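You operate a simulated robot arm through the tools that you are given. There is no shell and no other tool.

You are at the controls of a simulated two-armed robot. One attempt, no reset.

## Task
Plug the red coupling into port 2 and feed both ports at 4 bar.
Fine: latch it before you open the orange handle; set the black pressure knob to 4; port 1 stays open.

The check looks at the end state, three seconds after you hand in, the way a careful person would. Anything else that was tipped, shoved, dropped, spilled or broken makes it a failure.

## Robot
Two 7-joint arms with fingered hands on one trunk that stands fixed in place. Base frame: the origin is at the foot of the trunk, x ahead of it, y to its left, z up. Lengths are in mm, angles in rad, forces in N, time in s.
The left shoulder is at [30, 136, 1205], the right one opposite. Payload 5 kg a hand.
The tool frame of a hand sits at the grasp point between the pads (the TCP): z along the fingers, y along the line on which they close. The tips reach 42 mm beyond it. Largest opening 208 mm; the body of the gripper starts 119 mm behind the TCP. The gripper is a hand of 4 fingers: y runs from the thumb to the fingers, the wrist lies at [0, 0, -332] in the tool frame, and closing takes about 1.5 s.
Orientation is that of the tool frame in the base frame, as [roll, pitch, yaw] about the fixed x, y, z axes, in that order (R = Rz(yaw) Ry(pitch) Rx(roll)). With the fingers straight down and closing along the base's y, the tool's x points along the base's -x, its y along +y and its z along -z.

## Interface
- The arms move only by the tool servo_tool. It takes "left_motion", "right_motion" or both (then of equal length, played together; a hand with none holds still); each is a list of rows, each a list of 7 numbers: the shift along the tool's x, y, z in units of 30 mm (1.0 is 30 mm), then the turn, a rotation vector about the tool's x, y, z in units of 5 degrees (1.0 is 5 degrees), then the gripper command, from -1 (shut) to 1 (fully open), values between in proportion. In form: [[x, y, z, rx, ry, rz, gripper], ...]. A call has 1 to 20 rows; each row shifts and turns the commanded pose from where the row before left it, along the tool's axes as they then stand. A call with a number of a shift or a turn outside -1 to 1 is refused whole. Rows are played at 5 a second. More than 50 mm and 0.15 rad between two rows, or a gripper value outside its range, and nothing of the call is played. Where a pose cannot be reached the arm comes as near as it can. A force on the tool above 40 N (or 10 N above the force at the start of the call, whichever is more), or a blocked arm, ends the call early, and 0.2 s more pass. Each finger travels about 72 mm/s and halts on what it meets, pressing with about 30 N; the grip force reading is that of the motor and also rises with nothing between the fingers. The clock runs only during rows and for 0.2 s after the last one: add rows that do not move to give the fingers time. The reply holds the time, the measured pose of the TCP, the force on the tool along the base axes, the opening and the grip force, in the units named above and with some noise, with the torque about the TCP (base axes, N m) and any sound that the robot's microphone picked up, and new pictures: "show" is both (left out), scene, wrist or none (wrist: the cameras of the hands that moved).
- Cameras (640 x 400 px; columns grow to the right, rows downward): "scene" is now at [41.5, -10.3, 1922]; the picture's right is [-0.14, -0.99, 0.00], its down [-0.82, 0.12, -0.55] and it looks along [0.55, -0.08, -0.83] (base axes); focal length 347 px, centre (320, 200). "left" rides on the left gripper at [-101, 0, -145] in its tool frame; the picture's right is [0.00, -1.00, 0.00], its down [0.82, 0.00, -0.57] and it looks along [0.57, 0.00, 0.82] (tool axes); focal length 261 px, centre (320, 200). "right" rides on the right gripper at [101, 0, -145] in its tool frame; the picture's right is [-0.01, 1.00, 0.00], its down [-0.82, 0.00, -0.57] and it looks along [-0.57, 0.00, 0.82] (tool axes); focal length 261 px, centre (320, 200). There is no depth. A picture from a camera that has moved, and an enlarged one, comes with that camera's place and axes in the base frame and with its lens.
- move_column(by): slides the trunk up (or, below 0, down) by that many mm; the arms and the scene camera ride with it, the base frame stays. It gives what a move gives, with no picture.
- set_grasp(shape, hand): the hand has 4 fingers and takes this shape, open, in about a second: jaw (thumb against the fingers, like two jaws); tri (thumb and two fingers); tip (a fingertip pinch); poke (one finger out to press); point (the index stretched); flat (the hand flat); cup (the hand cupped); fist (a fist). The gripper value then closes the fingers along that shape, each until it touches; the sizes above hold for jaw. It gives what a move gives, with no picture.
- turn_head(pan, tilt): turns the head with the scene camera to pan (to the left, within 2.496 rad either way) and tilt (down, from -0.506 to 1.204), counted from straight ahead of the robot. It gives what a move gives, and a new picture of the scene camera.
- inspect(camera, box): a new picture of the part [left, top, right, bottom] of that camera's present view, enlarged. The clock stands still meanwhile.
- sign_off(): hands the job in; it is judged then, once.

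Nothing tells you positions but the pictures and the camera data. Unless the task says otherwise, let go and move clear before handing in.

The tools are called by a JSON object that holds its "op" and its "data". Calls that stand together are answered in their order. servo_tool: Moves the arms, as the interface text tells. Its arguments: {"type":"object","properties":{"left_motion":{"type":"array","items":{"type":"array","items":{"type":"number"}}},"right_motion":{"type":"array","items":{"type":"array","items":{"type":"number"}}},"show":{"type":"string","enum":["both","scene","wrist","none"]}},"required":[]} The other tools are called the same way: move_column (by) slides the trunk up or down; set_grasp (shape, hand) gives the hand a shape; turn_head (pan, tilt) turns the head that bears the scene camera; inspect (camera, box) takes an enlarged picture of a part of a camera's view; sign_off () hands the job in.

At the start:

```text
t: 0.0
left_position: [780.9, 203.3, 1190.7]
left_tool_rot: [-3.142, 0.0, 3.141]
left_wrist_force: [-1.2, -0.6, 0.2]
left_torque: [0.01, 0.0, 0.01]
left_opening: 207.8
left_grip_force: 0.0
left_shape: jaw
right_position: [687.4, -460.6, 1217.1]
right_tool_rot: [3.141, 0.0, 3.141]
right_wrist_force: [-1.2, 1.0, 0.3]
right_torque: [0.0, 0.0, -0.01]
right_opening: 207.9
right_grip_force: 0.0
right_shape: jaw
trunk travel left (down, up): [-225.0, 265.0]
head pan, tilt: [-0.14, 0.984]
```

scene: 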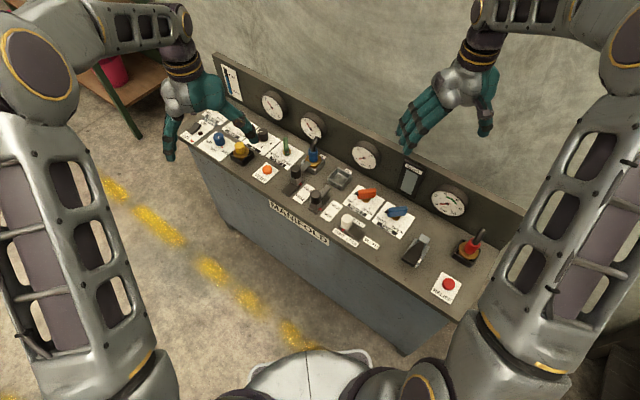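
right: 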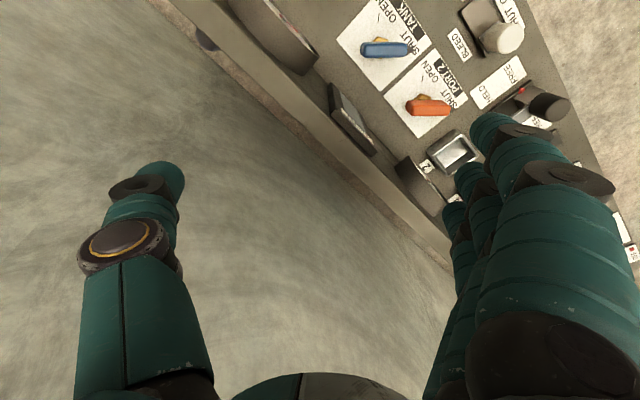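
left: 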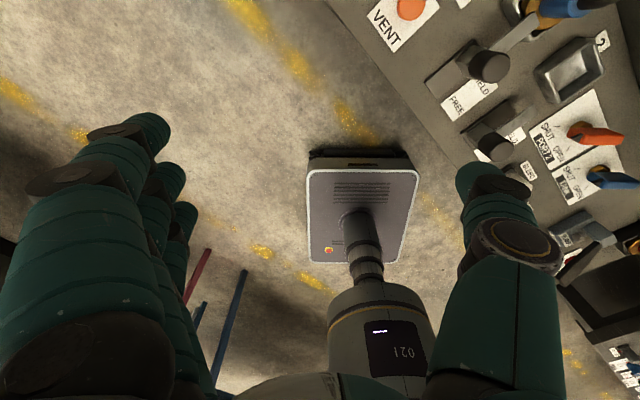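

I see a manifold bench with gauges, valves, knobs and couplings running diagonally in front of me. I'll enlarge the scene to identify the red coupling, port 2, orange handle, and black pressure knob.

{"op": "inspect", "data": {"camera": "scene", "box": [180, 60, 340, 160]}}

{"op": "inspect", "data": {"camera": "scene", "box": [260, 120, 420, 220]}}

{"op": "inspect", "data": {"camera": "scene", "box": [320, 160, 520, 310]}}

{"op": "inspect", "data": {"camera": "scene", "box": [180, 100, 280, 162]}}

```text
4.00 times, centred on (260, 110) of scene
camera zoom: at [41.5, -10.3, 1922.0], right [-0.14, -0.99, 0.0], down [-0.82, 0.12, -0.55], along [0.55, -0.08, -0.83], focal length 1389 px, centre (560, 560)
```

zoom: 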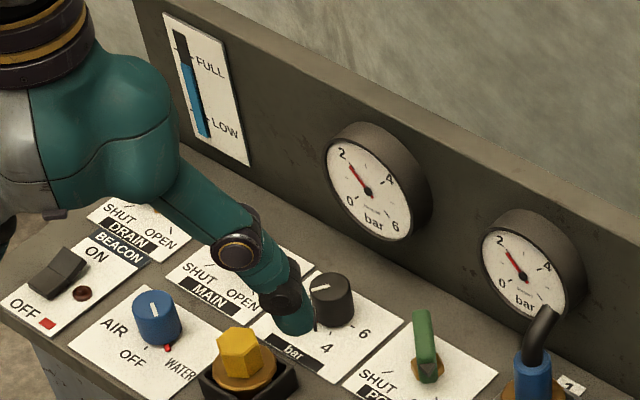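

```text
4.00 times, centred on (340, 170) of scene
camera zoom: at [41.5, -10.3, 1922.0], right [-0.14, -0.99, 0.0], down [-0.82, 0.12, -0.55], along [0.55, -0.08, -0.83], focal length 1389 px, centre (240, 320)
```

zoom: 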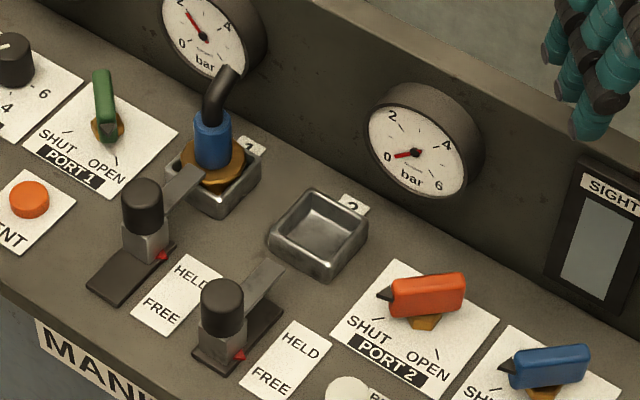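

```text
2.67 times, centred on (420, 235) of scene
camera zoom: at [41.5, -10.3, 1922.0], right [-0.14, -0.99, 0.0], down [-0.82, 0.12, -0.55], along [0.55, -0.08, -0.83], focal length 926 px, centre (53, 107)
```

zoom: 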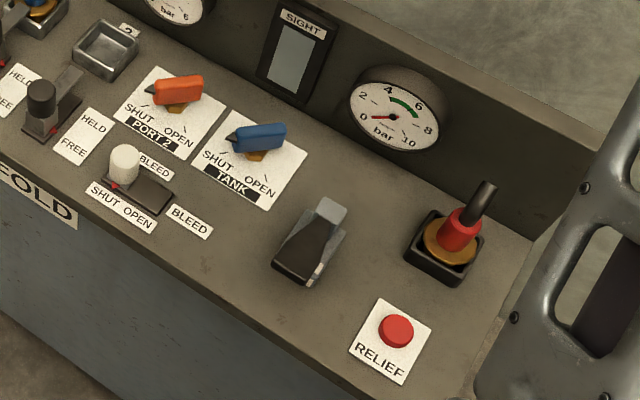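

```text
6.40 times, centred on (230, 131) of scene
camera zoom: at [41.5, -10.3, 1922.0], right [-0.14, -0.99, 0.0], down [-0.82, 0.12, -0.55], along [0.55, -0.08, -0.83], focal length 2222 px, centre (896, 642)
```

zoom: 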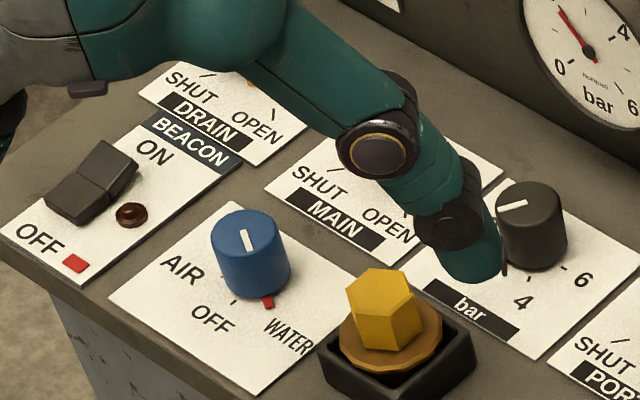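

The bench has: main/pressure knob at the far left, port 1 (blue coupling, latched), an empty port 2 socket with its latch, the orange PORT 2 handle around (711, -277, ~912), and the red coupling parked in a black holder at the right end. The left hand hides part of the panel, so I'll pull it back toward the trunk before taking a closer look.

{"op": "servo_tool", "data": {"left_motion": [[1, 0.5, 0, 0, 0, 0, 1], [1, 0.5, 0, 0, 0, 0, 1], [1, 0.5, 0, 0, 0, 0, 1], [1, 0.5, 0, 0, 0, 0, 1], [1, 0.5, 0, 0, 0, 0, 1], [1, 0.5, 0, 0, 0, 0, 1], [1, 0.5, 0, 0, 0, 0, 1], [1, 0.5, 0, 0, 0, 0, 1]], "show": "both"}}

```text
t: 1.8
left_position: [539.9, 324.2, 1191.0]
left_tool_rot: [-3.14, 0.0, 3.141]
left_wrist_force: [-0.4, 0.9, 0.9]
left_torque: [-0.03, -0.05, 0.05]
left_opening: 207.8
left_grip_force: 0.1
left_shape: jaw
right_position: [686.3, -458.6, 1218.1]
right_tool_rot: [3.142, 0.002, 3.14]
right_wrist_force: [-0.7, 0.2, 1.5]
right_torque: [-0.01, -0.07, -0.02]
right_opening: 207.5
right_grip_force: 0.0
right_shape: jaw
trunk travel left (down, up): [-225.0, 265.0]
head pan, tilt: [-0.14, 0.984]
camera scene: at [39.5, -9.3, 1922.1], right [-0.14, -0.99, 0.0], down [-0.82, 0.12, -0.55], along [0.55, -0.08, -0.83], focal length 347 px, centre (320, 200)
camera left: at [640.9, 323.3, 1336.3], right [0.0, -1.0, 0.0], down [-0.82, 0.0, 0.57], along [-0.57, 0.0, -0.82], focal length 261 px, centre (320, 200)
```

scene: 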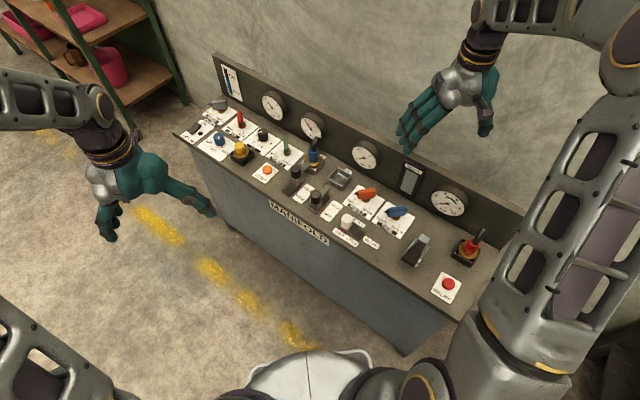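
left: 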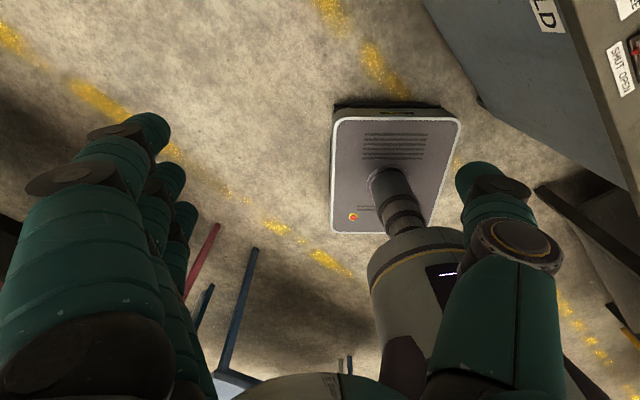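

The left hand is clear and the whole panel is now visible. I'll zoom in on each section to read the labels and states.

{"op": "inspect", "data": {"camera": "scene", "box": [176, 84, 272, 144]}}

{"op": "inspect", "data": {"camera": "scene", "box": [196, 124, 308, 194]}}

{"op": "inspect", "data": {"camera": "scene", "box": [272, 140, 368, 200]}}

{"op": "inspect", "data": {"camera": "scene", "box": [320, 176, 432, 246]}}

{"op": "inspect", "data": {"camera": "scene", "box": [390, 220, 502, 290]}}

{"op": "inspect", "data": {"camera": "scene", "box": [210, 50, 354, 140]}}

```text
6.67 times, centred on (224, 114) of scene
camera zoom: at [39.5, -9.3, 1922.1], right [-0.14, -0.99, 0.0], down [-0.82, 0.12, -0.55], along [0.55, -0.08, -0.83], focal length 2315 px, centre (960, 773)
```

zoom: 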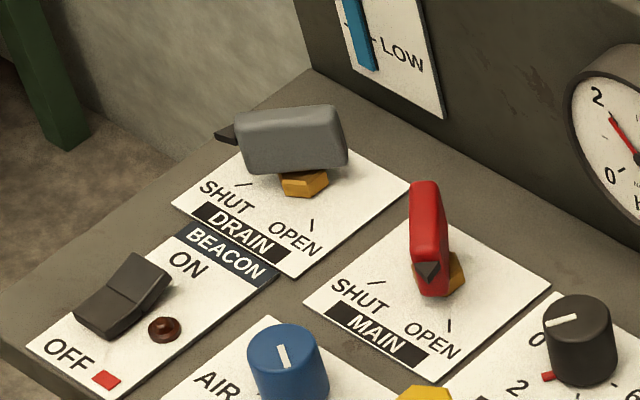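

```text
5.71 times, centred on (252, 159) of scene
camera zoom: at [39.5, -9.3, 1922.1], right [-0.14, -0.99, 0.0], down [-0.82, 0.12, -0.55], along [0.55, -0.08, -0.83], focal length 1984 px, centre (709, 434)
```

zoom: 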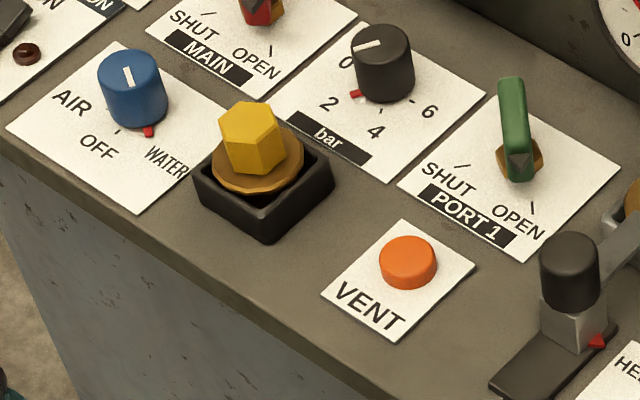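

```text
6.67 times, centred on (320, 170) of scene
camera zoom: at [39.5, -9.3, 1922.1], right [-0.14, -0.99, 0.0], down [-0.82, 0.12, -0.55], along [0.55, -0.08, -0.83], focal length 2315 px, centre (320, 400)
```

zoom: 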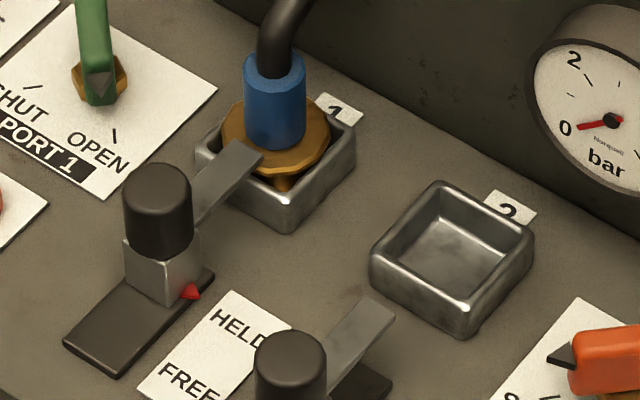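

```text
5.71 times, centred on (376, 211) of scene
camera zoom: at [39.5, -9.3, 1922.1], right [-0.14, -0.99, 0.0], down [-0.82, 0.12, -0.55], along [0.55, -0.08, -0.83], focal length 1984 px, centre (0, 137)
```

zoom: 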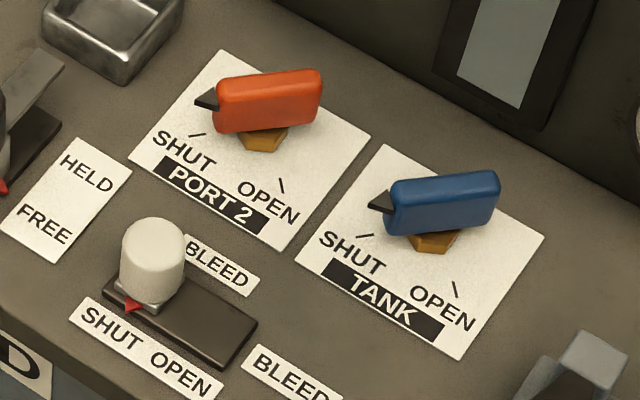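

```text
5.71 times, centred on (446, 255) of scene
camera zoom: at [39.5, -9.3, 1922.1], right [-0.14, -0.99, 0.0], down [-0.82, 0.12, -0.55], along [0.55, -0.08, -0.83], focal length 1984 px, centre (-400, -114)
```

zoom: 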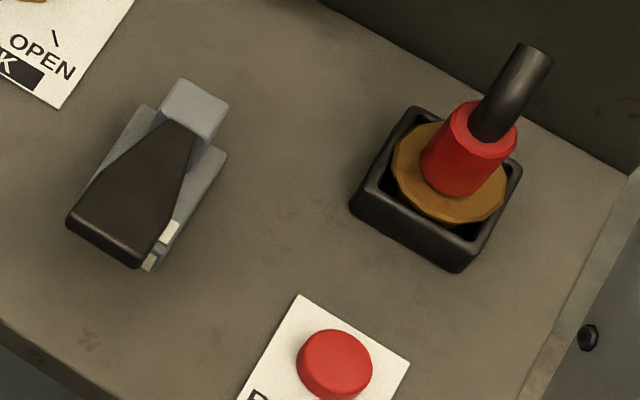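

```text
4.44 times, centred on (282, 95) of scene
camera zoom: at [39.5, -9.3, 1922.1], right [-0.14, -0.99, 0.0], down [-0.82, 0.12, -0.55], along [0.55, -0.08, -0.83], focal length 1543 px, centre (489, 667)
```

zoom: 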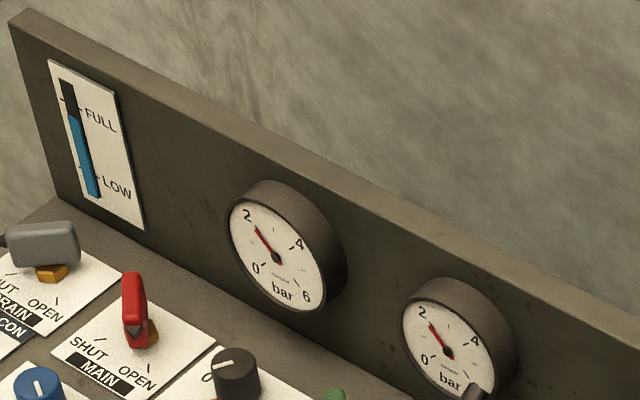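

Readings so far: MAIN is open, DRAIN shut, PORT 1 (green) open, PORT 2 (orange) shut, TANK shut, BLEED shut. The black knob is at about 2, gauge 1 reads 2 and gauge 2 reads 0. I'll check the same items through the right wrist camera to triangulate heights.

{"op": "inspect", "data": {"camera": "right", "box": [330, 0, 490, 100]}}

{"op": "inspect", "data": {"camera": "right", "box": [400, 80, 560, 180]}}

{"op": "inspect", "data": {"camera": "scene", "box": [240, 120, 288, 150]}}

```text
4.00 times, centred on (410, 50) of right
camera zoom: at [585.1, -458.5, 1362.5], right [0.01, 1.0, 0.0], down [0.82, 0.0, 0.57], along [0.57, 0.0, -0.82], focal length 1043 px, centre (-40, 800)
```

zoom: 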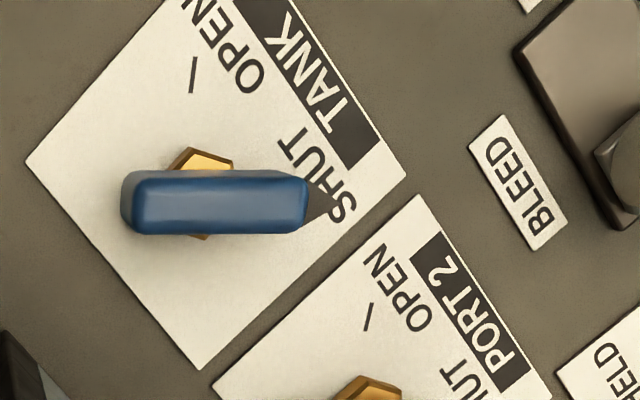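

```text
4.00 times, centred on (480, 130) of right
camera zoom: at [585.1, -458.5, 1362.5], right [0.01, 1.0, 0.0], down [0.82, 0.0, 0.57], along [0.57, 0.0, -0.82], focal length 1043 px, centre (-320, 480)
```

zoom: 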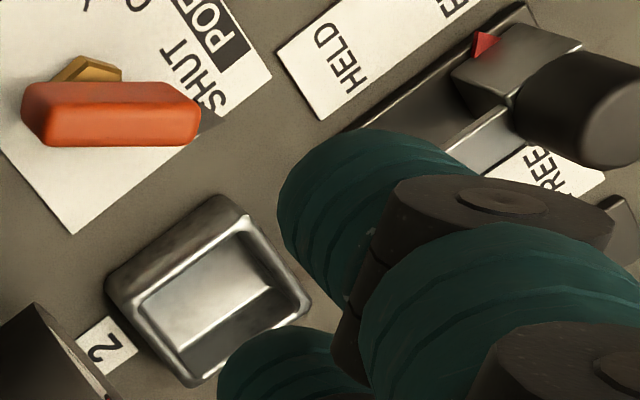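

```text
13.33 times, centred on (264, 135) of scene
camera zoom: at [39.5, -9.3, 1922.1], right [-0.14, -0.99, 0.0], down [-0.82, 0.12, -0.55], along [0.55, -0.08, -0.83], focal length 4630 px, centre (1067, 1067)
```

zoom: 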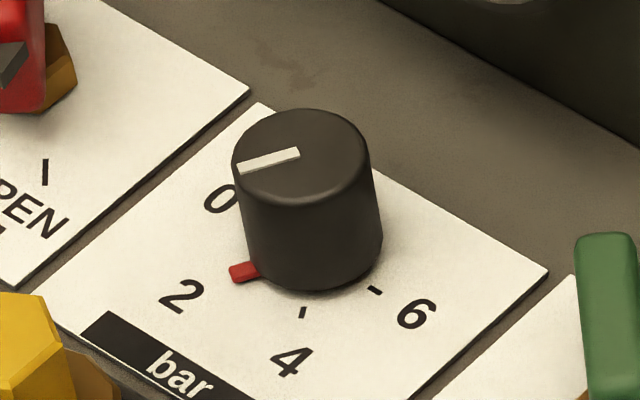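

Triangulating the card corners puts the bench surface at z≈863. The bench's long axis u runs along about (-0.707, -0.707), toward its right end, and its back direction v is about (0.707, -0.707). Port 2 is near (813, -193) and the red coupling near (452, -551). I'll turn the right hand 45° to line up with the bench and hover it above the red coupling for a close look.

{"op": "servo_tool", "data": {"right_motion": [[0, 0, 0, 0, 0, 1, 1], [0, 0, 0, 0, 0, 1, 1], [0, 0, 0, 0, 0, 1, 1], [0, 0, 0, 0, 0, 1, 1], [0, 0, 0, 0, 0, 1, 1], [0, 0, 0, 0, 0, 1, 1], [0, 0, 0, 0, 0, 1, 1], [0, 0, 0, 0, 0, 1, 1], [0, 0, 0, 0, 0, 1, 1], [0, 0, 0, 0, 0, 0, 1]], "show": "both"}}

```text
t: 4.0
left_position: [540.6, 322.1, 1191.5]
left_tool_rot: [3.141, 0.001, -3.141]
left_wrist_force: [0.2, -0.1, 0.1]
left_torque: [0.0, 0.0, 0.01]
left_opening: 207.7
left_grip_force: 0.0
left_shape: jaw
right_position: [689.0, -459.8, 1217.5]
right_tool_rot: [-3.141, 0.001, 2.355]
right_wrist_force: [0.1, 0.3, 0.2]
right_torque: [-0.01, -0.01, 0.0]
right_opening: 208.0
right_grip_force: 0.0
right_shape: jaw
trunk travel left (down, up): [-225.0, 265.0]
head pan, tilt: [-0.14, 0.984]
camera scene: at [41.4, -10.3, 1922.0], right [-0.14, -0.99, 0.0], down [-0.82, 0.12, -0.55], along [0.55, -0.08, -0.83], focal length 347 px, centre (320, 200)
camera right: at [616.9, -387.8, 1361.2], right [0.71, 0.7, 0.0], down [0.58, -0.58, 0.57], along [0.4, -0.41, -0.82], focal length 261 px, centre (320, 200)
```

scene: 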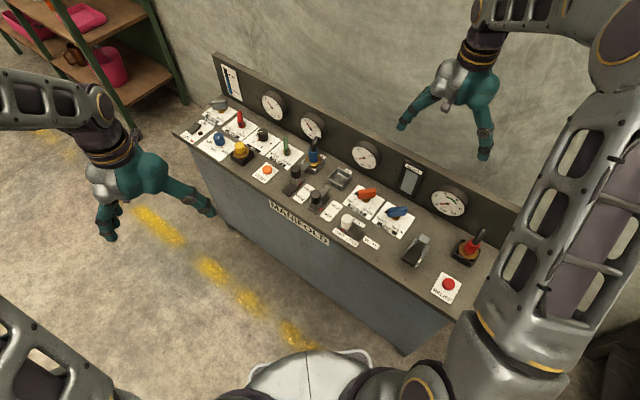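
right: 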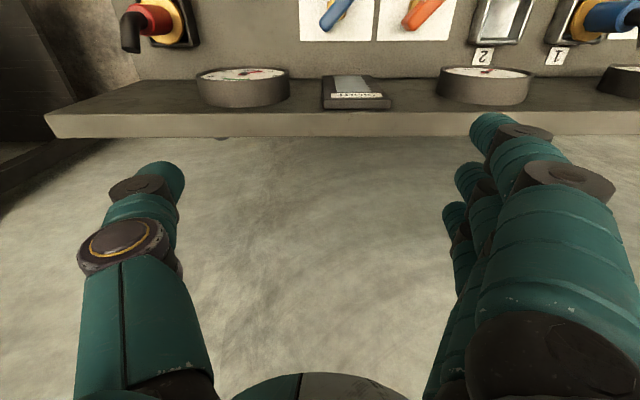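

The bench edges sit square in the wrist view, so the bench yaw is 45°. I'll move the right hand over the red coupling and lower it partway.

{"op": "servo_tool", "data": {"right_motion": [[0.43, -0.966, 0, 0, 0, 0, 1], [0.43, -0.966, 0, 0, 0, 0, 1], [0.43, -0.966, 0, 0, 0, 0, 1], [0.43, -0.966, 0, 0, 0, 0, 1], [0.43, -0.966, 0, 0, 0, 0, 1], [0.43, -0.966, 0, 0, 0, 0, 1], [0.43, -0.966, 0, 0, 0, 0, 1], [0.43, -0.966, 0, 0, 0, 0, 1], [0, 0, 0.9, 0, 0, 0, 1], [0, 0, 0.9, 0, 0, 0, 1], [0, 0, 0.9, 0, 0, 0, 1], [0, 0, 0, 0, 0, 0, 1]], "show": "both"}}

```text
t: 6.6
left_position: [540.0, 322.6, 1192.7]
left_tool_rot: [3.141, 0.001, -3.141]
left_wrist_force: [-0.4, -0.3, 0.0]
left_torque: [-0.07, -0.01, 0.01]
left_opening: 207.7
left_grip_force: 0.1
left_shape: jaw
right_position: [449.8, -548.9, 1135.6]
right_tool_rot: [3.141, 0.001, 2.358]
right_wrist_force: [-0.3, 0.0, -0.3]
right_torque: [0.0, -0.03, -0.03]
right_opening: 207.8
right_grip_force: 0.1
right_shape: jaw
trunk travel left (down, up): [-225.0, 265.0]
head pan, tilt: [-0.14, 0.984]
camera scene: at [40.7, -9.8, 1922.1], right [-0.14, -0.99, 0.0], down [-0.82, 0.12, -0.55], along [0.55, -0.08, -0.83], focal length 347 px, centre (320, 200)
camera right: at [379.0, -477.1, 1279.2], right [0.71, 0.7, 0.0], down [0.58, -0.58, 0.57], along [0.4, -0.41, -0.82], focal length 261 px, centre (320, 200)
```

scene: 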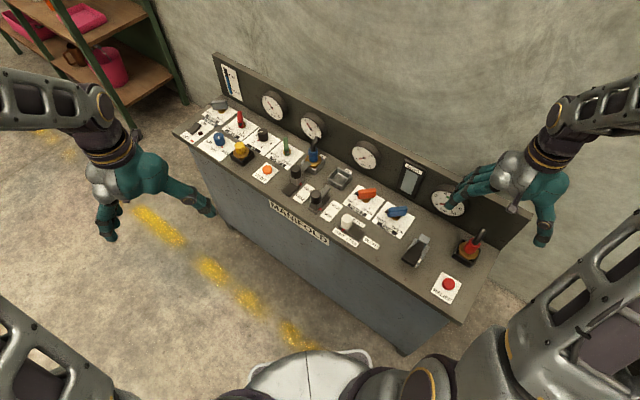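
right: 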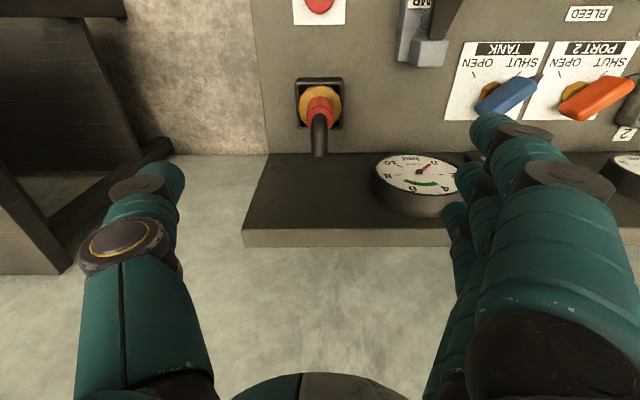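

The red coupling is centred just ahead of the hand. I'll zoom in on it from both cameras to pin down its position and heights.

{"op": "inspect", "data": {"camera": "right", "box": [256, 60, 384, 140]}}

{"op": "inspect", "data": {"camera": "scene", "box": [440, 220, 504, 260]}}

{"op": "inspect", "data": {"camera": "right", "box": [380, 0, 640, 160]}}

{"op": "inspect", "data": {"camera": "scene", "box": [300, 140, 348, 170]}}

```text
5.00 times, centred on (320, 100) of right
camera zoom: at [379.0, -477.1, 1279.2], right [0.71, 0.7, 0.0], down [0.58, -0.58, 0.57], along [0.4, -0.41, -0.82], focal length 1303 px, centre (320, 700)
```

zoom: 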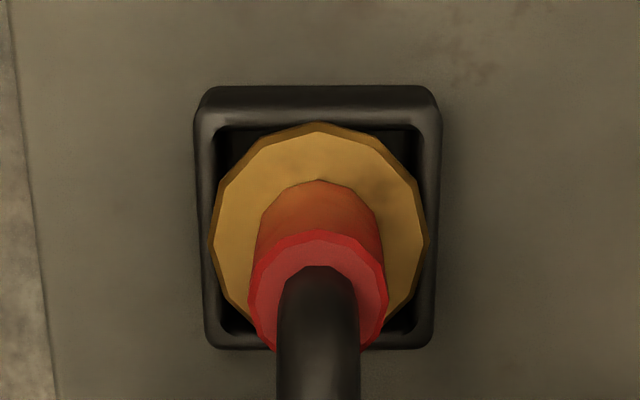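

```text
10.00 times, centred on (472, 240) of scene
camera zoom: at [40.7, -9.8, 1922.1], right [-0.14, -0.99, 0.0], down [-0.82, 0.12, -0.55], along [0.55, -0.08, -0.83], focal length 3473 px, centre (-1200, -200)
```

zoom: 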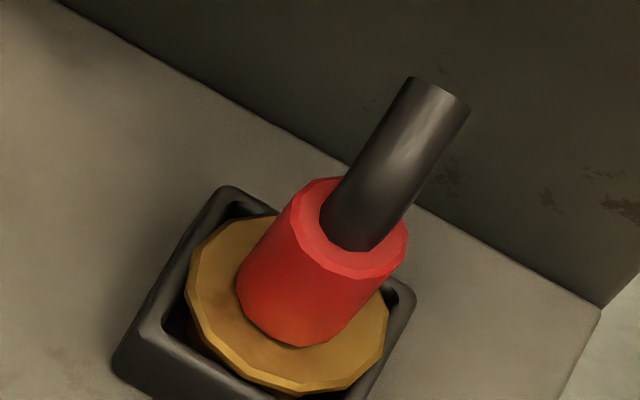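

```text
2.46 times, centred on (510, 80) of right
camera zoom: at [379.0, -477.1, 1279.2], right [0.71, 0.7, 0.0], down [0.58, -0.58, 0.57], along [0.4, -0.41, -0.82], focal length 642 px, centre (-148, 495)
```

zoom: 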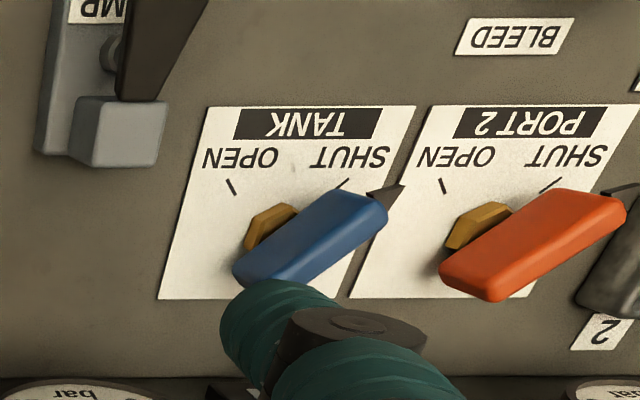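

```text
13.33 times, centred on (324, 155) of scene
camera zoom: at [40.7, -9.8, 1922.1], right [-0.14, -0.99, 0.0], down [-0.82, 0.12, -0.55], along [0.55, -0.08, -0.83], focal length 4630 px, centre (267, 800)
```

zoom: 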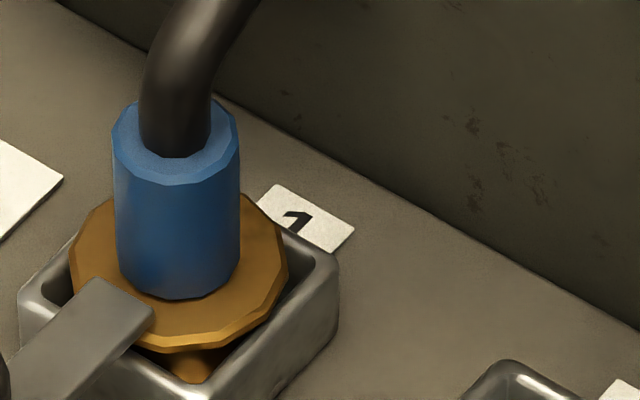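

The red coupling's axis is at about (450, -548), almost directly below the hand. Its flange top is at z≈909 and the red sleeve top at z≈962 (about 36 mm across), with the hose stub leaning toward the backboard. I'll narrow the opening to about 110 mm so the fingers stay clear of the PUMP lever, then lower part of the way.

{"op": "servo_tool", "data": {"right_motion": [[0, 0, 0, 0, 0, 0, 0.06], [0, 0, 0, 0, 0, 0, 0.06], [0, 0, 0, 0, 0, 0, 0.06], [0, 0, 0, 0, 0, 0, 0.06], [0, 0, 1, 0, 0, 0, 0.06], [0, 0, 1, 0, 0, 0, 0.06], [0, 0, 1, 0, 0, 0, 0.06], [0, 0, 0, 0, 0, 0, 0.06], [0, 0, 0, 0, 0, 0, 0.06]], "show": "both"}}

```text
t: 8.6
left_position: [541.5, 321.9, 1191.7]
left_tool_rot: [3.14, -0.001, 3.141]
left_wrist_force: [0.2, 0.2, -1.3]
left_torque: [0.03, 0.02, -0.01]
left_opening: 207.8
left_grip_force: 0.1
left_shape: jaw
right_position: [453.7, -551.7, 1047.7]
right_tool_rot: [3.14, 0.001, 2.356]
right_wrist_force: [0.3, -0.4, -0.8]
right_torque: [0.0, 0.0, 0.01]
right_opening: 111.1
right_grip_force: 0.1
right_shape: jaw
trunk travel left (down, up): [-225.0, 265.0]
head pan, tilt: [-0.14, 0.984]
camera scene: at [41.8, -10.6, 1922.0], right [-0.14, -0.99, 0.0], down [-0.82, 0.12, -0.55], along [0.55, -0.08, -0.83], focal length 347 px, centre (320, 200)
camera right: at [380.8, -478.8, 1190.6], right [0.71, 0.7, 0.0], down [0.58, -0.58, 0.57], along [0.4, -0.41, -0.82], focal length 261 px, centre (320, 200)
```

scene: 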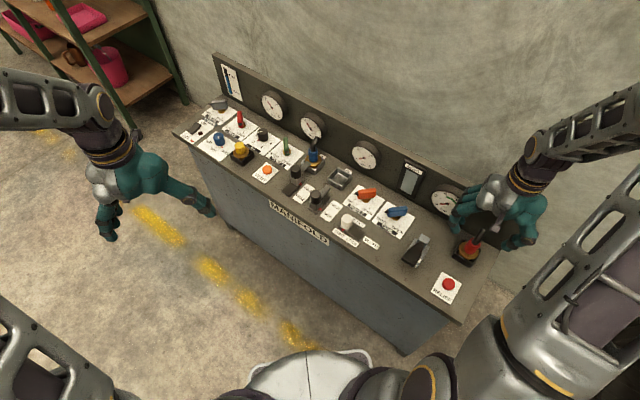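
right: 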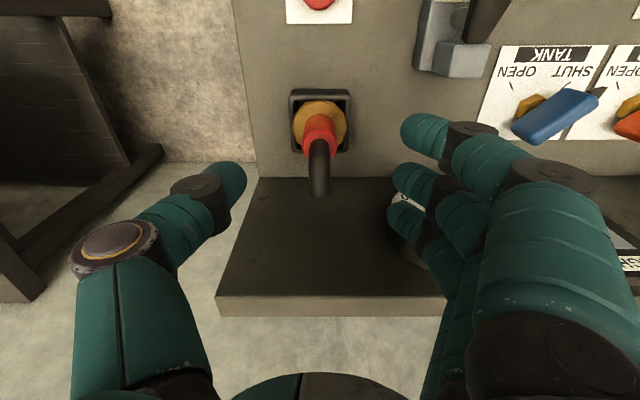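

The fingers straddle the coupling. I'll zoom in again from this lower height to refine the axis position and sleeve heights.

{"op": "inspect", "data": {"camera": "right", "box": [256, 76, 384, 156]}}

{"op": "inspect", "data": {"camera": "right", "box": [200, 60, 520, 260]}}

{"op": "inspect", "data": {"camera": "scene", "box": [430, 160, 558, 280]}}

```text
5.00 times, centred on (320, 116) of right
camera zoom: at [380.8, -478.8, 1190.6], right [0.71, 0.7, 0.0], down [0.58, -0.58, 0.57], along [0.4, -0.41, -0.82], focal length 1303 px, centre (320, 620)
```

zoom: 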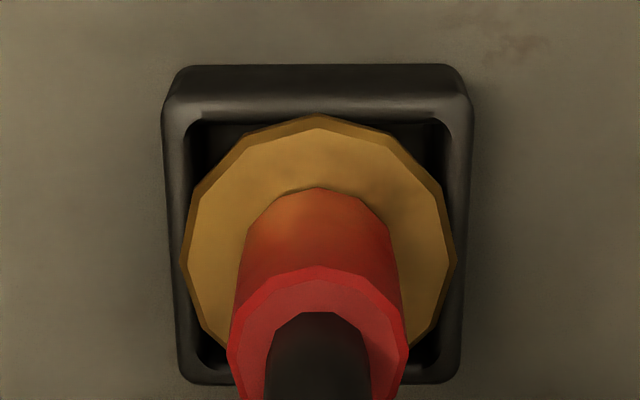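

```text
2.00 times, centred on (360, 160) of right
camera zoom: at [380.8, -478.8, 1190.6], right [0.71, 0.7, 0.0], down [0.58, -0.58, 0.57], along [0.4, -0.41, -0.82], focal length 521 px, centre (240, 280)
```

zoom: 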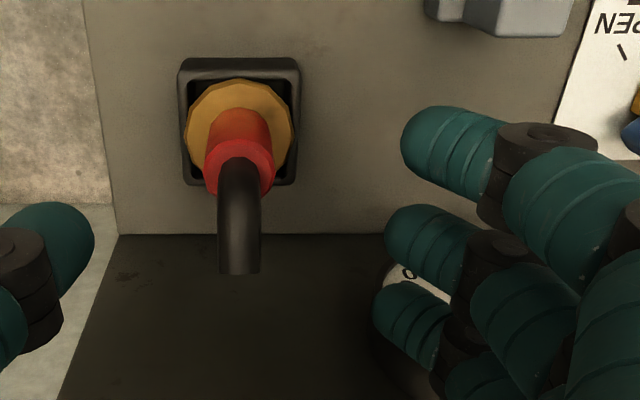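

```text
3.33 times, centred on (494, 220) of scene
camera zoom: at [41.8, -10.6, 1922.0], right [-0.14, -0.99, 0.0], down [-0.82, 0.12, -0.55], along [0.55, -0.08, -0.83], focal length 1158 px, centre (-260, 133)
```

zoom: 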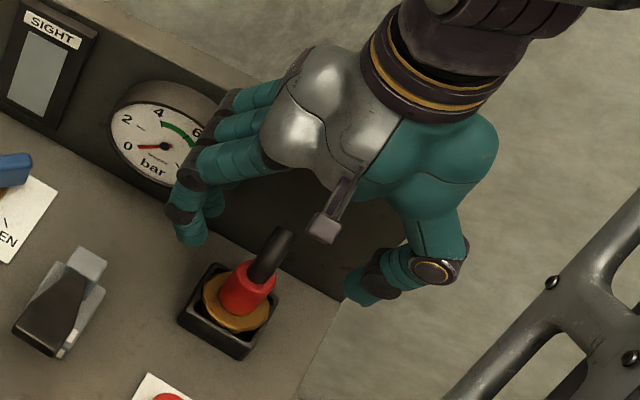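

The coupling axis lies about 2 mm in front of the TCP; the sleeve top is at z≈959 and the flange at z≈905. I'll lower the TCP to about 962, which puts the tips about 15 mm above the flange, and check before closing.

{"op": "servo_tool", "data": {"right_motion": [[0.07, 0, 0.95, 0, 0, 0, 0.06], [0, 0, 0.95, 0, 0, 0, 0.06], [0, 0, 0.93, 0, 0, 0, 0.06], [0, 0, 0, 0, 0, 0, 0.06], [0, 0, 0, 0, 0, 0, 0.06]], "show": "both"}}

{"op": "inspect", "data": {"camera": "scene", "box": [430, 180, 558, 260]}}

{"op": "inspect", "data": {"camera": "right", "box": [192, 80, 448, 240]}}

```text
t: 9.8
left_position: [541.5, 322.9, 1191.2]
left_tool_rot: [3.14, 0.0, 3.141]
left_wrist_force: [0.0, 0.4, 0.0]
left_torque: [0.05, 0.01, 0.0]
left_opening: 207.5
left_grip_force: 0.1
left_shape: jaw
right_position: [451.7, -549.6, 962.5]
right_tool_rot: [3.14, 0.0, 2.355]
right_wrist_force: [0.4, 0.4, 0.0]
right_torque: [0.01, 0.02, 0.02]
right_opening: 110.9
right_grip_force: 0.0
right_shape: jaw
trunk travel left (down, up): [-225.0, 265.0]
head pan, tilt: [-0.14, 0.984]
camera scene: at [41.8, -10.6, 1922.0], right [-0.14, -0.99, 0.0], down [-0.82, 0.12, -0.55], along [0.55, -0.08, -0.83], focal length 347 px, centre (320, 200)
camera right: at [380.0, -477.3, 1107.1], right [0.71, 0.7, 0.0], down [0.58, -0.58, 0.57], along [0.4, -0.41, -0.82], focal length 261 px, centre (320, 200)
```

scene: 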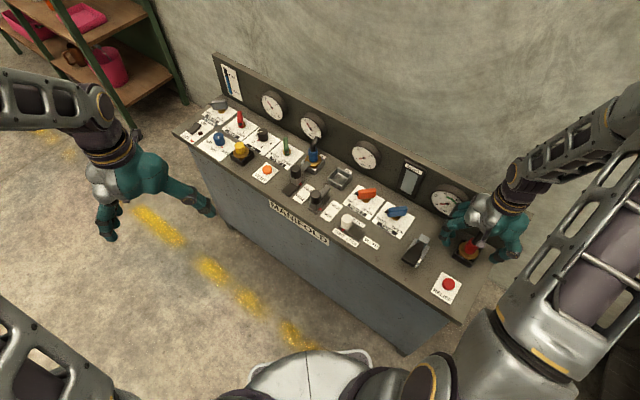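
right: 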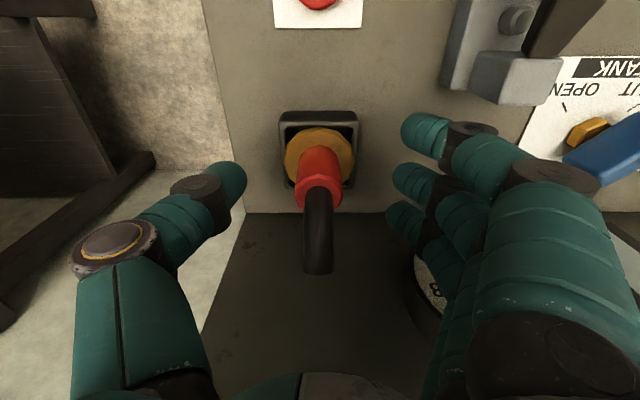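

```text
5.00 times, centred on (494, 220) of scene
camera zoom: at [41.8, -10.6, 1922.0], right [-0.14, -0.99, 0.0], down [-0.82, 0.12, -0.55], along [0.55, -0.08, -0.83], focal length 1736 px, centre (-550, 100)
```

zoom: 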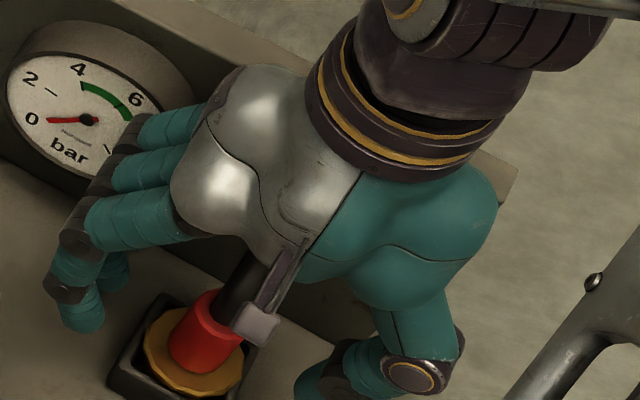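

```text
2.50 times, centred on (320, 160) of right
camera zoom: at [380.0, -477.3, 1107.1], right [0.71, 0.7, 0.0], down [0.58, -0.58, 0.57], along [0.4, -0.41, -0.82], focal length 652 px, centre (320, 300)
```

zoom: 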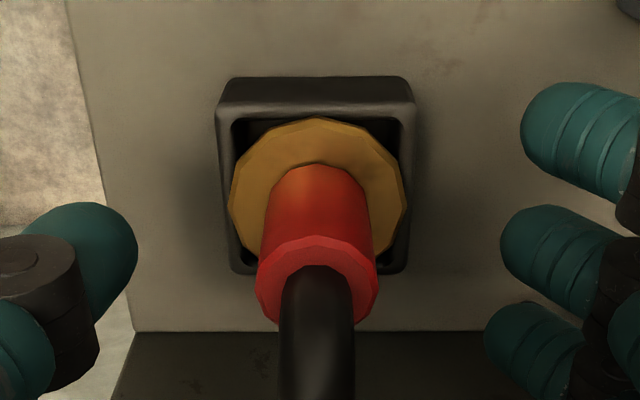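

The sleeve is centred between the thumb and middle finger, with the sleeve top about level with the TCP. I'll lower 5 mm more and close the jaw on the red sleeve.

{"op": "servo_tool", "data": {"right_motion": [[0, 0, 0.17, 0, 0, 0, 0.06], [0, 0, 0, 0, 0, 0, -0.4], [0, 0, 0, 0, 0, 0, -0.7], [0, 0, 0, 0, 0, 0, -1], [0, 0, 0, 0, 0, 0, -1], [0, 0, 0, 0, 0, 0, -1], [0, 0, 0, 0, 0, 0, -1], [0, 0, 0, 0, 0, 0, -1], [0, 0, 0, 0, 0, 0, -1]], "show": "wrist"}}

{"op": "inspect", "data": {"camera": "scene", "box": [430, 190, 526, 270]}}

{"op": "inspect", "data": {"camera": "right", "box": [192, 80, 448, 240]}}

```text
t: 11.8
left_position: [540.8, 323.2, 1191.8]
left_tool_rot: [-3.142, -0.001, -3.141]
left_wrist_force: [0.7, -0.3, -0.2]
left_torque: [0.01, 0.01, -0.05]
left_opening: 207.9
left_grip_force: 0.1
left_shape: jaw
right_position: [450.9, -548.3, 959.0]
right_tool_rot: [3.141, 0.0, 2.356]
right_wrist_force: [0.3, 0.2, 7.7]
right_torque: [0.13, -0.11, 0.01]
right_opening: 12.1
right_grip_force: 30.0
right_shape: jaw
trunk travel left (down, up): [-225.0, 265.0]
head pan, tilt: [-0.14, 0.984]
camera right: at [379.1, -476.9, 1102.0], right [0.71, 0.7, 0.0], down [0.58, -0.58, 0.57], along [0.4, -0.41, -0.82], focal length 261 px, centre (320, 200)
```

right: 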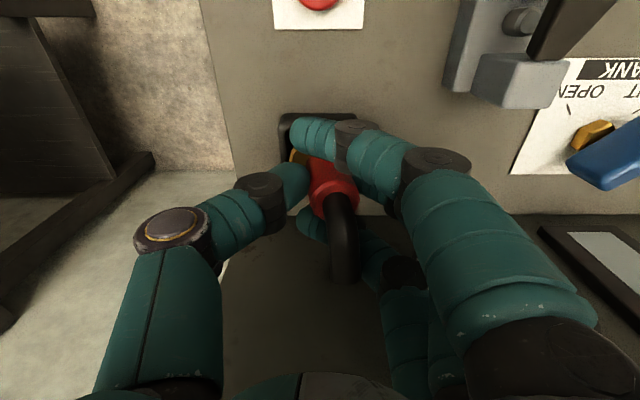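

```text
5.00 times, centred on (478, 230) of scene
camera zoom: at [41.0, -9.8, 1922.1], right [-0.14, -0.99, 0.0], down [-0.82, 0.12, -0.55], along [0.55, -0.08, -0.83], focal length 1736 px, centre (-470, 50)
```

zoom: 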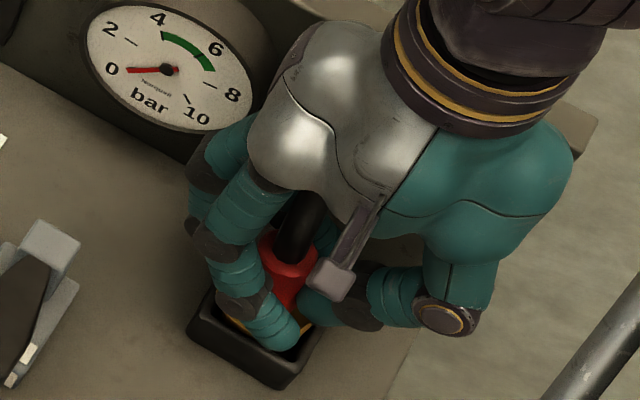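

```text
2.50 times, centred on (320, 160) of right
camera zoom: at [379.1, -476.9, 1102.0], right [0.71, 0.7, 0.0], down [0.58, -0.58, 0.57], along [0.4, -0.41, -0.82], focal length 652 px, centre (320, 300)
```

zoom: 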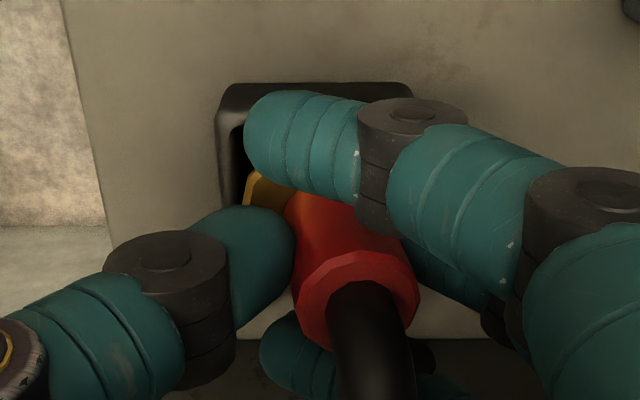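

The coupling tilted about 10° toward the fingers as the jaw closed, and the outer fingers missed the sleeve. I'll release, rise clear, and try the three-point "tri" grasp, which should centre the cylinder better.

{"op": "servo_tool", "data": {"right_motion": [[0, 0, 0, 0, 0, 0, -0.6], [0, 0, 0, 0, 0, 0, -0.2], [0, 0, 0, 0, 0, 0, 0.06], [0, 0, 0, 0, 0, 0, 0.06], [0, 0, 0, 0, 0, 0, 0.06], [0, 0, -1, 0, 0, 0, 0.06], [0, 0, -1, 0, 0, 0, 0.06], [0, 0, -1, 0, 0, 0, 0.06], [0, 0, 0, 0, 0, 0, 0.06]], "show": "wrist"}}

{"op": "set_grasp", "data": {"hand": "right", "shape": "tri"}}

{"op": "inspect", "data": {"camera": "right", "box": [0, 0, 640, 400]}}

{"op": "inspect", "data": {"camera": "scene", "box": [430, 160, 558, 280]}}

```text
t: 13.8
left_position: [542.1, 321.9, 1190.8]
left_tool_rot: [-3.141, 0.001, -3.141]
left_wrist_force: [-0.5, -0.4, 0.6]
left_torque: [0.04, 0.05, -0.02]
left_opening: 207.7
left_grip_force: 0.1
left_shape: jaw
right_position: [449.4, -550.5, 1047.3]
right_tool_rot: [-3.142, -0.001, 2.356]
right_wrist_force: [0.8, -0.8, 0.4]
right_torque: [0.04, 0.05, -0.03]
right_opening: 109.6
right_grip_force: 0.0
right_shape: jaw
trunk travel left (down, up): [-225.0, 265.0]
head pan, tilt: [-0.14, 0.984]
camera right: at [377.3, -478.5, 1190.1], right [0.71, 0.7, 0.0], down [0.58, -0.58, 0.57], along [0.4, -0.41, -0.82], focal length 261 px, centre (320, 200)
```

right: 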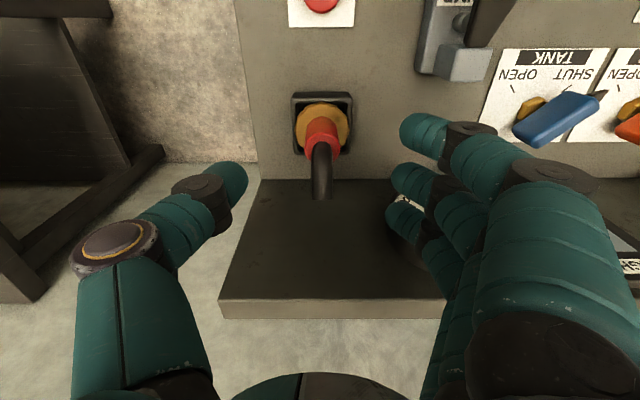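

```text
t: 14.7
left_position: [540.6, 322.3, 1191.1]
left_tool_rot: [3.141, 0.0, 3.141]
left_wrist_force: [-0.7, 0.5, -0.1]
left_torque: [-0.01, 0.02, -0.02]
left_opening: 207.9
left_grip_force: 0.1
left_shape: jaw
right_position: [448.9, -550.8, 1046.5]
right_tool_rot: [3.141, -0.001, 2.356]
right_wrist_force: [0.0, -0.3, -0.8]
right_torque: [0.03, 0.03, 0.01]
right_opening: 207.8
right_grip_force: 0.1
right_shape: tri
trunk travel left (down, up): [-225.0, 265.0]
head pan, tilt: [-0.14, 0.984]
```

```text
1.00 times, centred on (320, 200) of right (not enlarged: the box is as wide or as high as the picture)
camera zoom: at [377.0, -478.2, 1190.2], right [0.71, 0.7, 0.0], down [0.58, -0.58, 0.57], along [0.4, -0.41, -0.82], focal length 261 px, centre (320, 200)
```

zoom: 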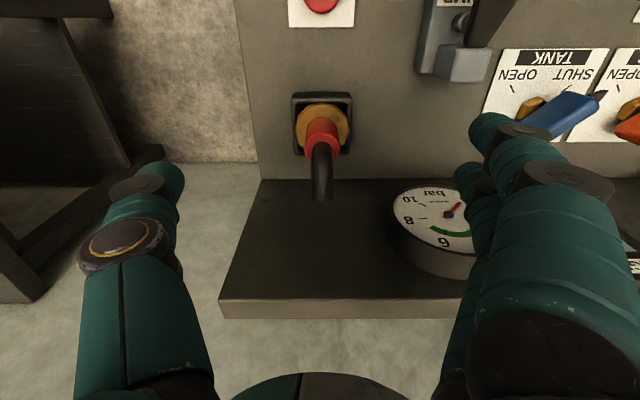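

```text
3.33 times, centred on (494, 220) of scene
camera zoom: at [41.6, -10.4, 1922.0], right [-0.14, -0.99, 0.0], down [-0.82, 0.12, -0.55], along [0.55, -0.08, -0.83], focal length 1158 px, centre (-260, 133)
```

zoom: 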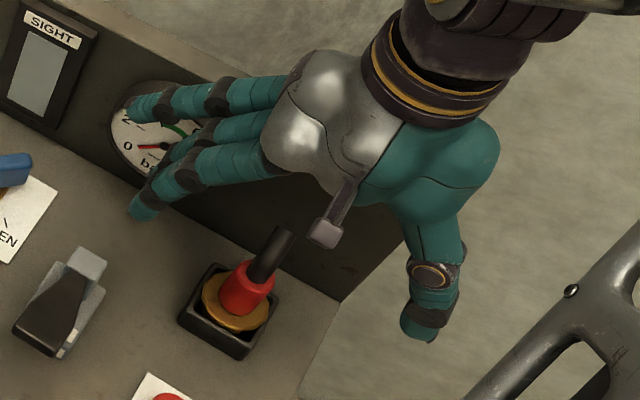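

The coupling settled back upright. I'll partially close the tri shape here in free air to see how its fingers line up.

{"op": "servo_tool", "data": {"right_motion": [[0, 0, 0, 0, 0, 0, 0.06], [0, 0, 0, 0, 0, 0, 0.06], [0, 0, 0, 0, 0, 0, 0.06], [0, 0, 0, 0, 0, 0, 0.06], [0, 0, 0, 0, 0, 0, 0.06]], "show": "wrist"}}

{"op": "inspect", "data": {"camera": "scene", "box": [430, 160, 558, 280]}}

```text
t: 15.9
left_position: [541.1, 322.6, 1192.1]
left_tool_rot: [3.141, 0.002, 3.14]
left_wrist_force: [-0.7, 0.5, 0.0]
left_torque: [-0.02, 0.0, -0.01]
left_opening: 207.9
left_grip_force: 0.1
left_shape: jaw
right_position: [448.1, -550.4, 1046.1]
right_tool_rot: [3.141, 0.001, 2.355]
right_wrist_force: [-0.4, 0.0, 0.0]
right_torque: [-0.03, 0.03, 0.02]
right_opening: 111.0
right_grip_force: 0.2
right_shape: tri
trunk travel left (down, up): [-225.0, 265.0]
head pan, tilt: [-0.14, 0.984]
camera right: at [376.8, -478.1, 1190.4], right [0.71, 0.7, 0.0], down [0.58, -0.58, 0.57], along [0.4, -0.41, -0.82], focal length 261 px, centre (320, 200)
```

right: 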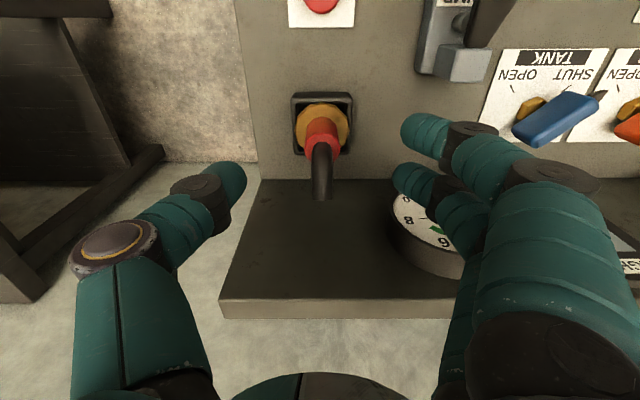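

```text
3.33 times, centred on (494, 220) of scene
camera zoom: at [41.3, -10.3, 1922.0], right [-0.14, -0.99, 0.0], down [-0.82, 0.12, -0.55], along [0.55, -0.08, -0.83], focal length 1158 px, centre (-260, 133)
```

zoom: 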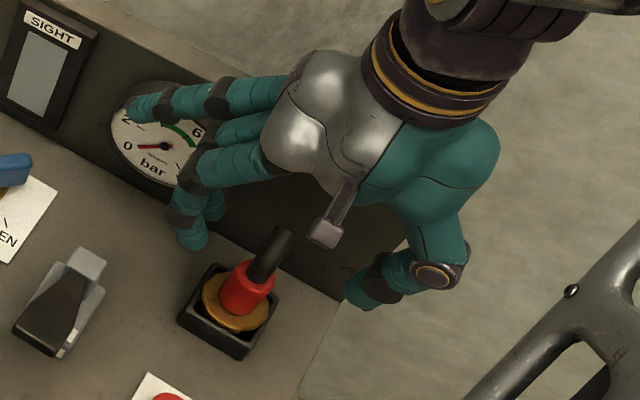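

In tri, the thumb opposes only the middle finger and the index sits about 35 mm to one side, so it offers no real centring benefit. I'll check how the "tip" shape lines up before choosing.

{"op": "set_grasp", "data": {"hand": "right", "shape": "tip"}}

{"op": "servo_tool", "data": {"right_motion": [[0, 0, 0, 0, 0, 0, -0.4], [0, 0, 0, 0, 0, 0, -0.4], [0, 0, 0, 0, 0, 0, -0.4], [0, 0, 0, 0, 0, 0, -0.4], [0, 0, 0, 0, 0, 0, -0.4], [0, 0, 0, 0, 0, 0, -0.4]], "show": "wrist"}}

{"op": "inspect", "data": {"camera": "scene", "box": [430, 160, 558, 280]}}

```text
t: 16.8
left_position: [539.1, 321.8, 1190.9]
left_tool_rot: [3.141, 0.001, -3.141]
left_wrist_force: [-0.5, 0.4, -0.3]
left_torque: [0.01, -0.04, 0.02]
left_opening: 207.5
left_grip_force: 0.0
left_shape: jaw
right_position: [448.0, -550.3, 1047.2]
right_tool_rot: [3.141, -0.001, 2.356]
right_wrist_force: [0.4, -0.3, 0.0]
right_torque: [-0.01, -0.02, 0.0]
right_opening: 207.9
right_grip_force: 0.1
right_shape: tip
trunk travel left (down, up): [-225.0, 265.0]
head pan, tilt: [-0.14, 0.984]
```

```text
t: 18.2
left_position: [541.6, 322.9, 1193.1]
left_tool_rot: [3.141, 0.0, -3.142]
left_wrist_force: [0.9, 0.9, -0.7]
left_torque: [0.0, 0.0, -0.01]
left_opening: 207.8
left_grip_force: 0.1
left_shape: jaw
right_position: [448.7, -550.3, 1046.8]
right_tool_rot: [-3.14, 0.0, 2.357]
right_wrist_force: [-0.9, -0.3, -0.7]
right_torque: [0.02, 0.0, -0.01]
right_opening: 63.0
right_grip_force: 0.0
right_shape: tip
trunk travel left (down, up): [-225.0, 265.0]
head pan, tilt: [-0.14, 0.984]
camera right: at [376.9, -478.2, 1190.3], right [0.71, 0.7, 0.0], down [0.58, -0.58, 0.57], along [0.4, -0.41, -0.82], focal length 261 px, centre (320, 200)
```

right: 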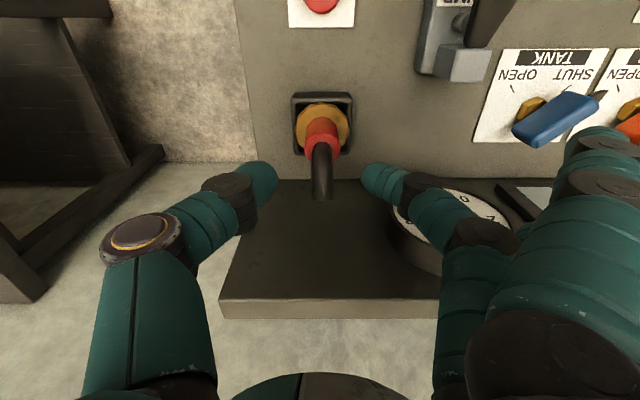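

```text
3.33 times, centred on (494, 220) of scene
camera zoom: at [41.4, -10.3, 1922.0], right [-0.14, -0.99, 0.0], down [-0.82, 0.12, -0.55], along [0.55, -0.08, -0.83], focal length 1158 px, centre (-260, 133)
```

zoom: 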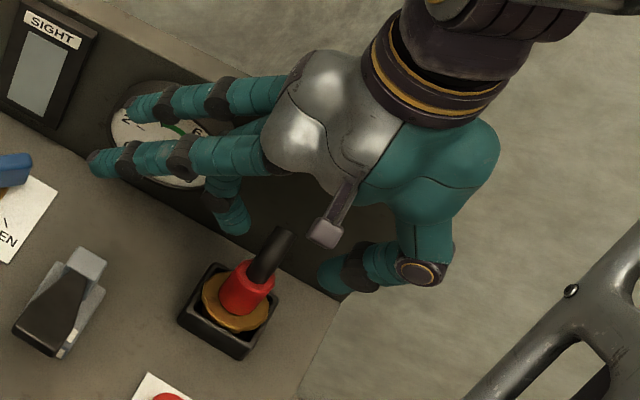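

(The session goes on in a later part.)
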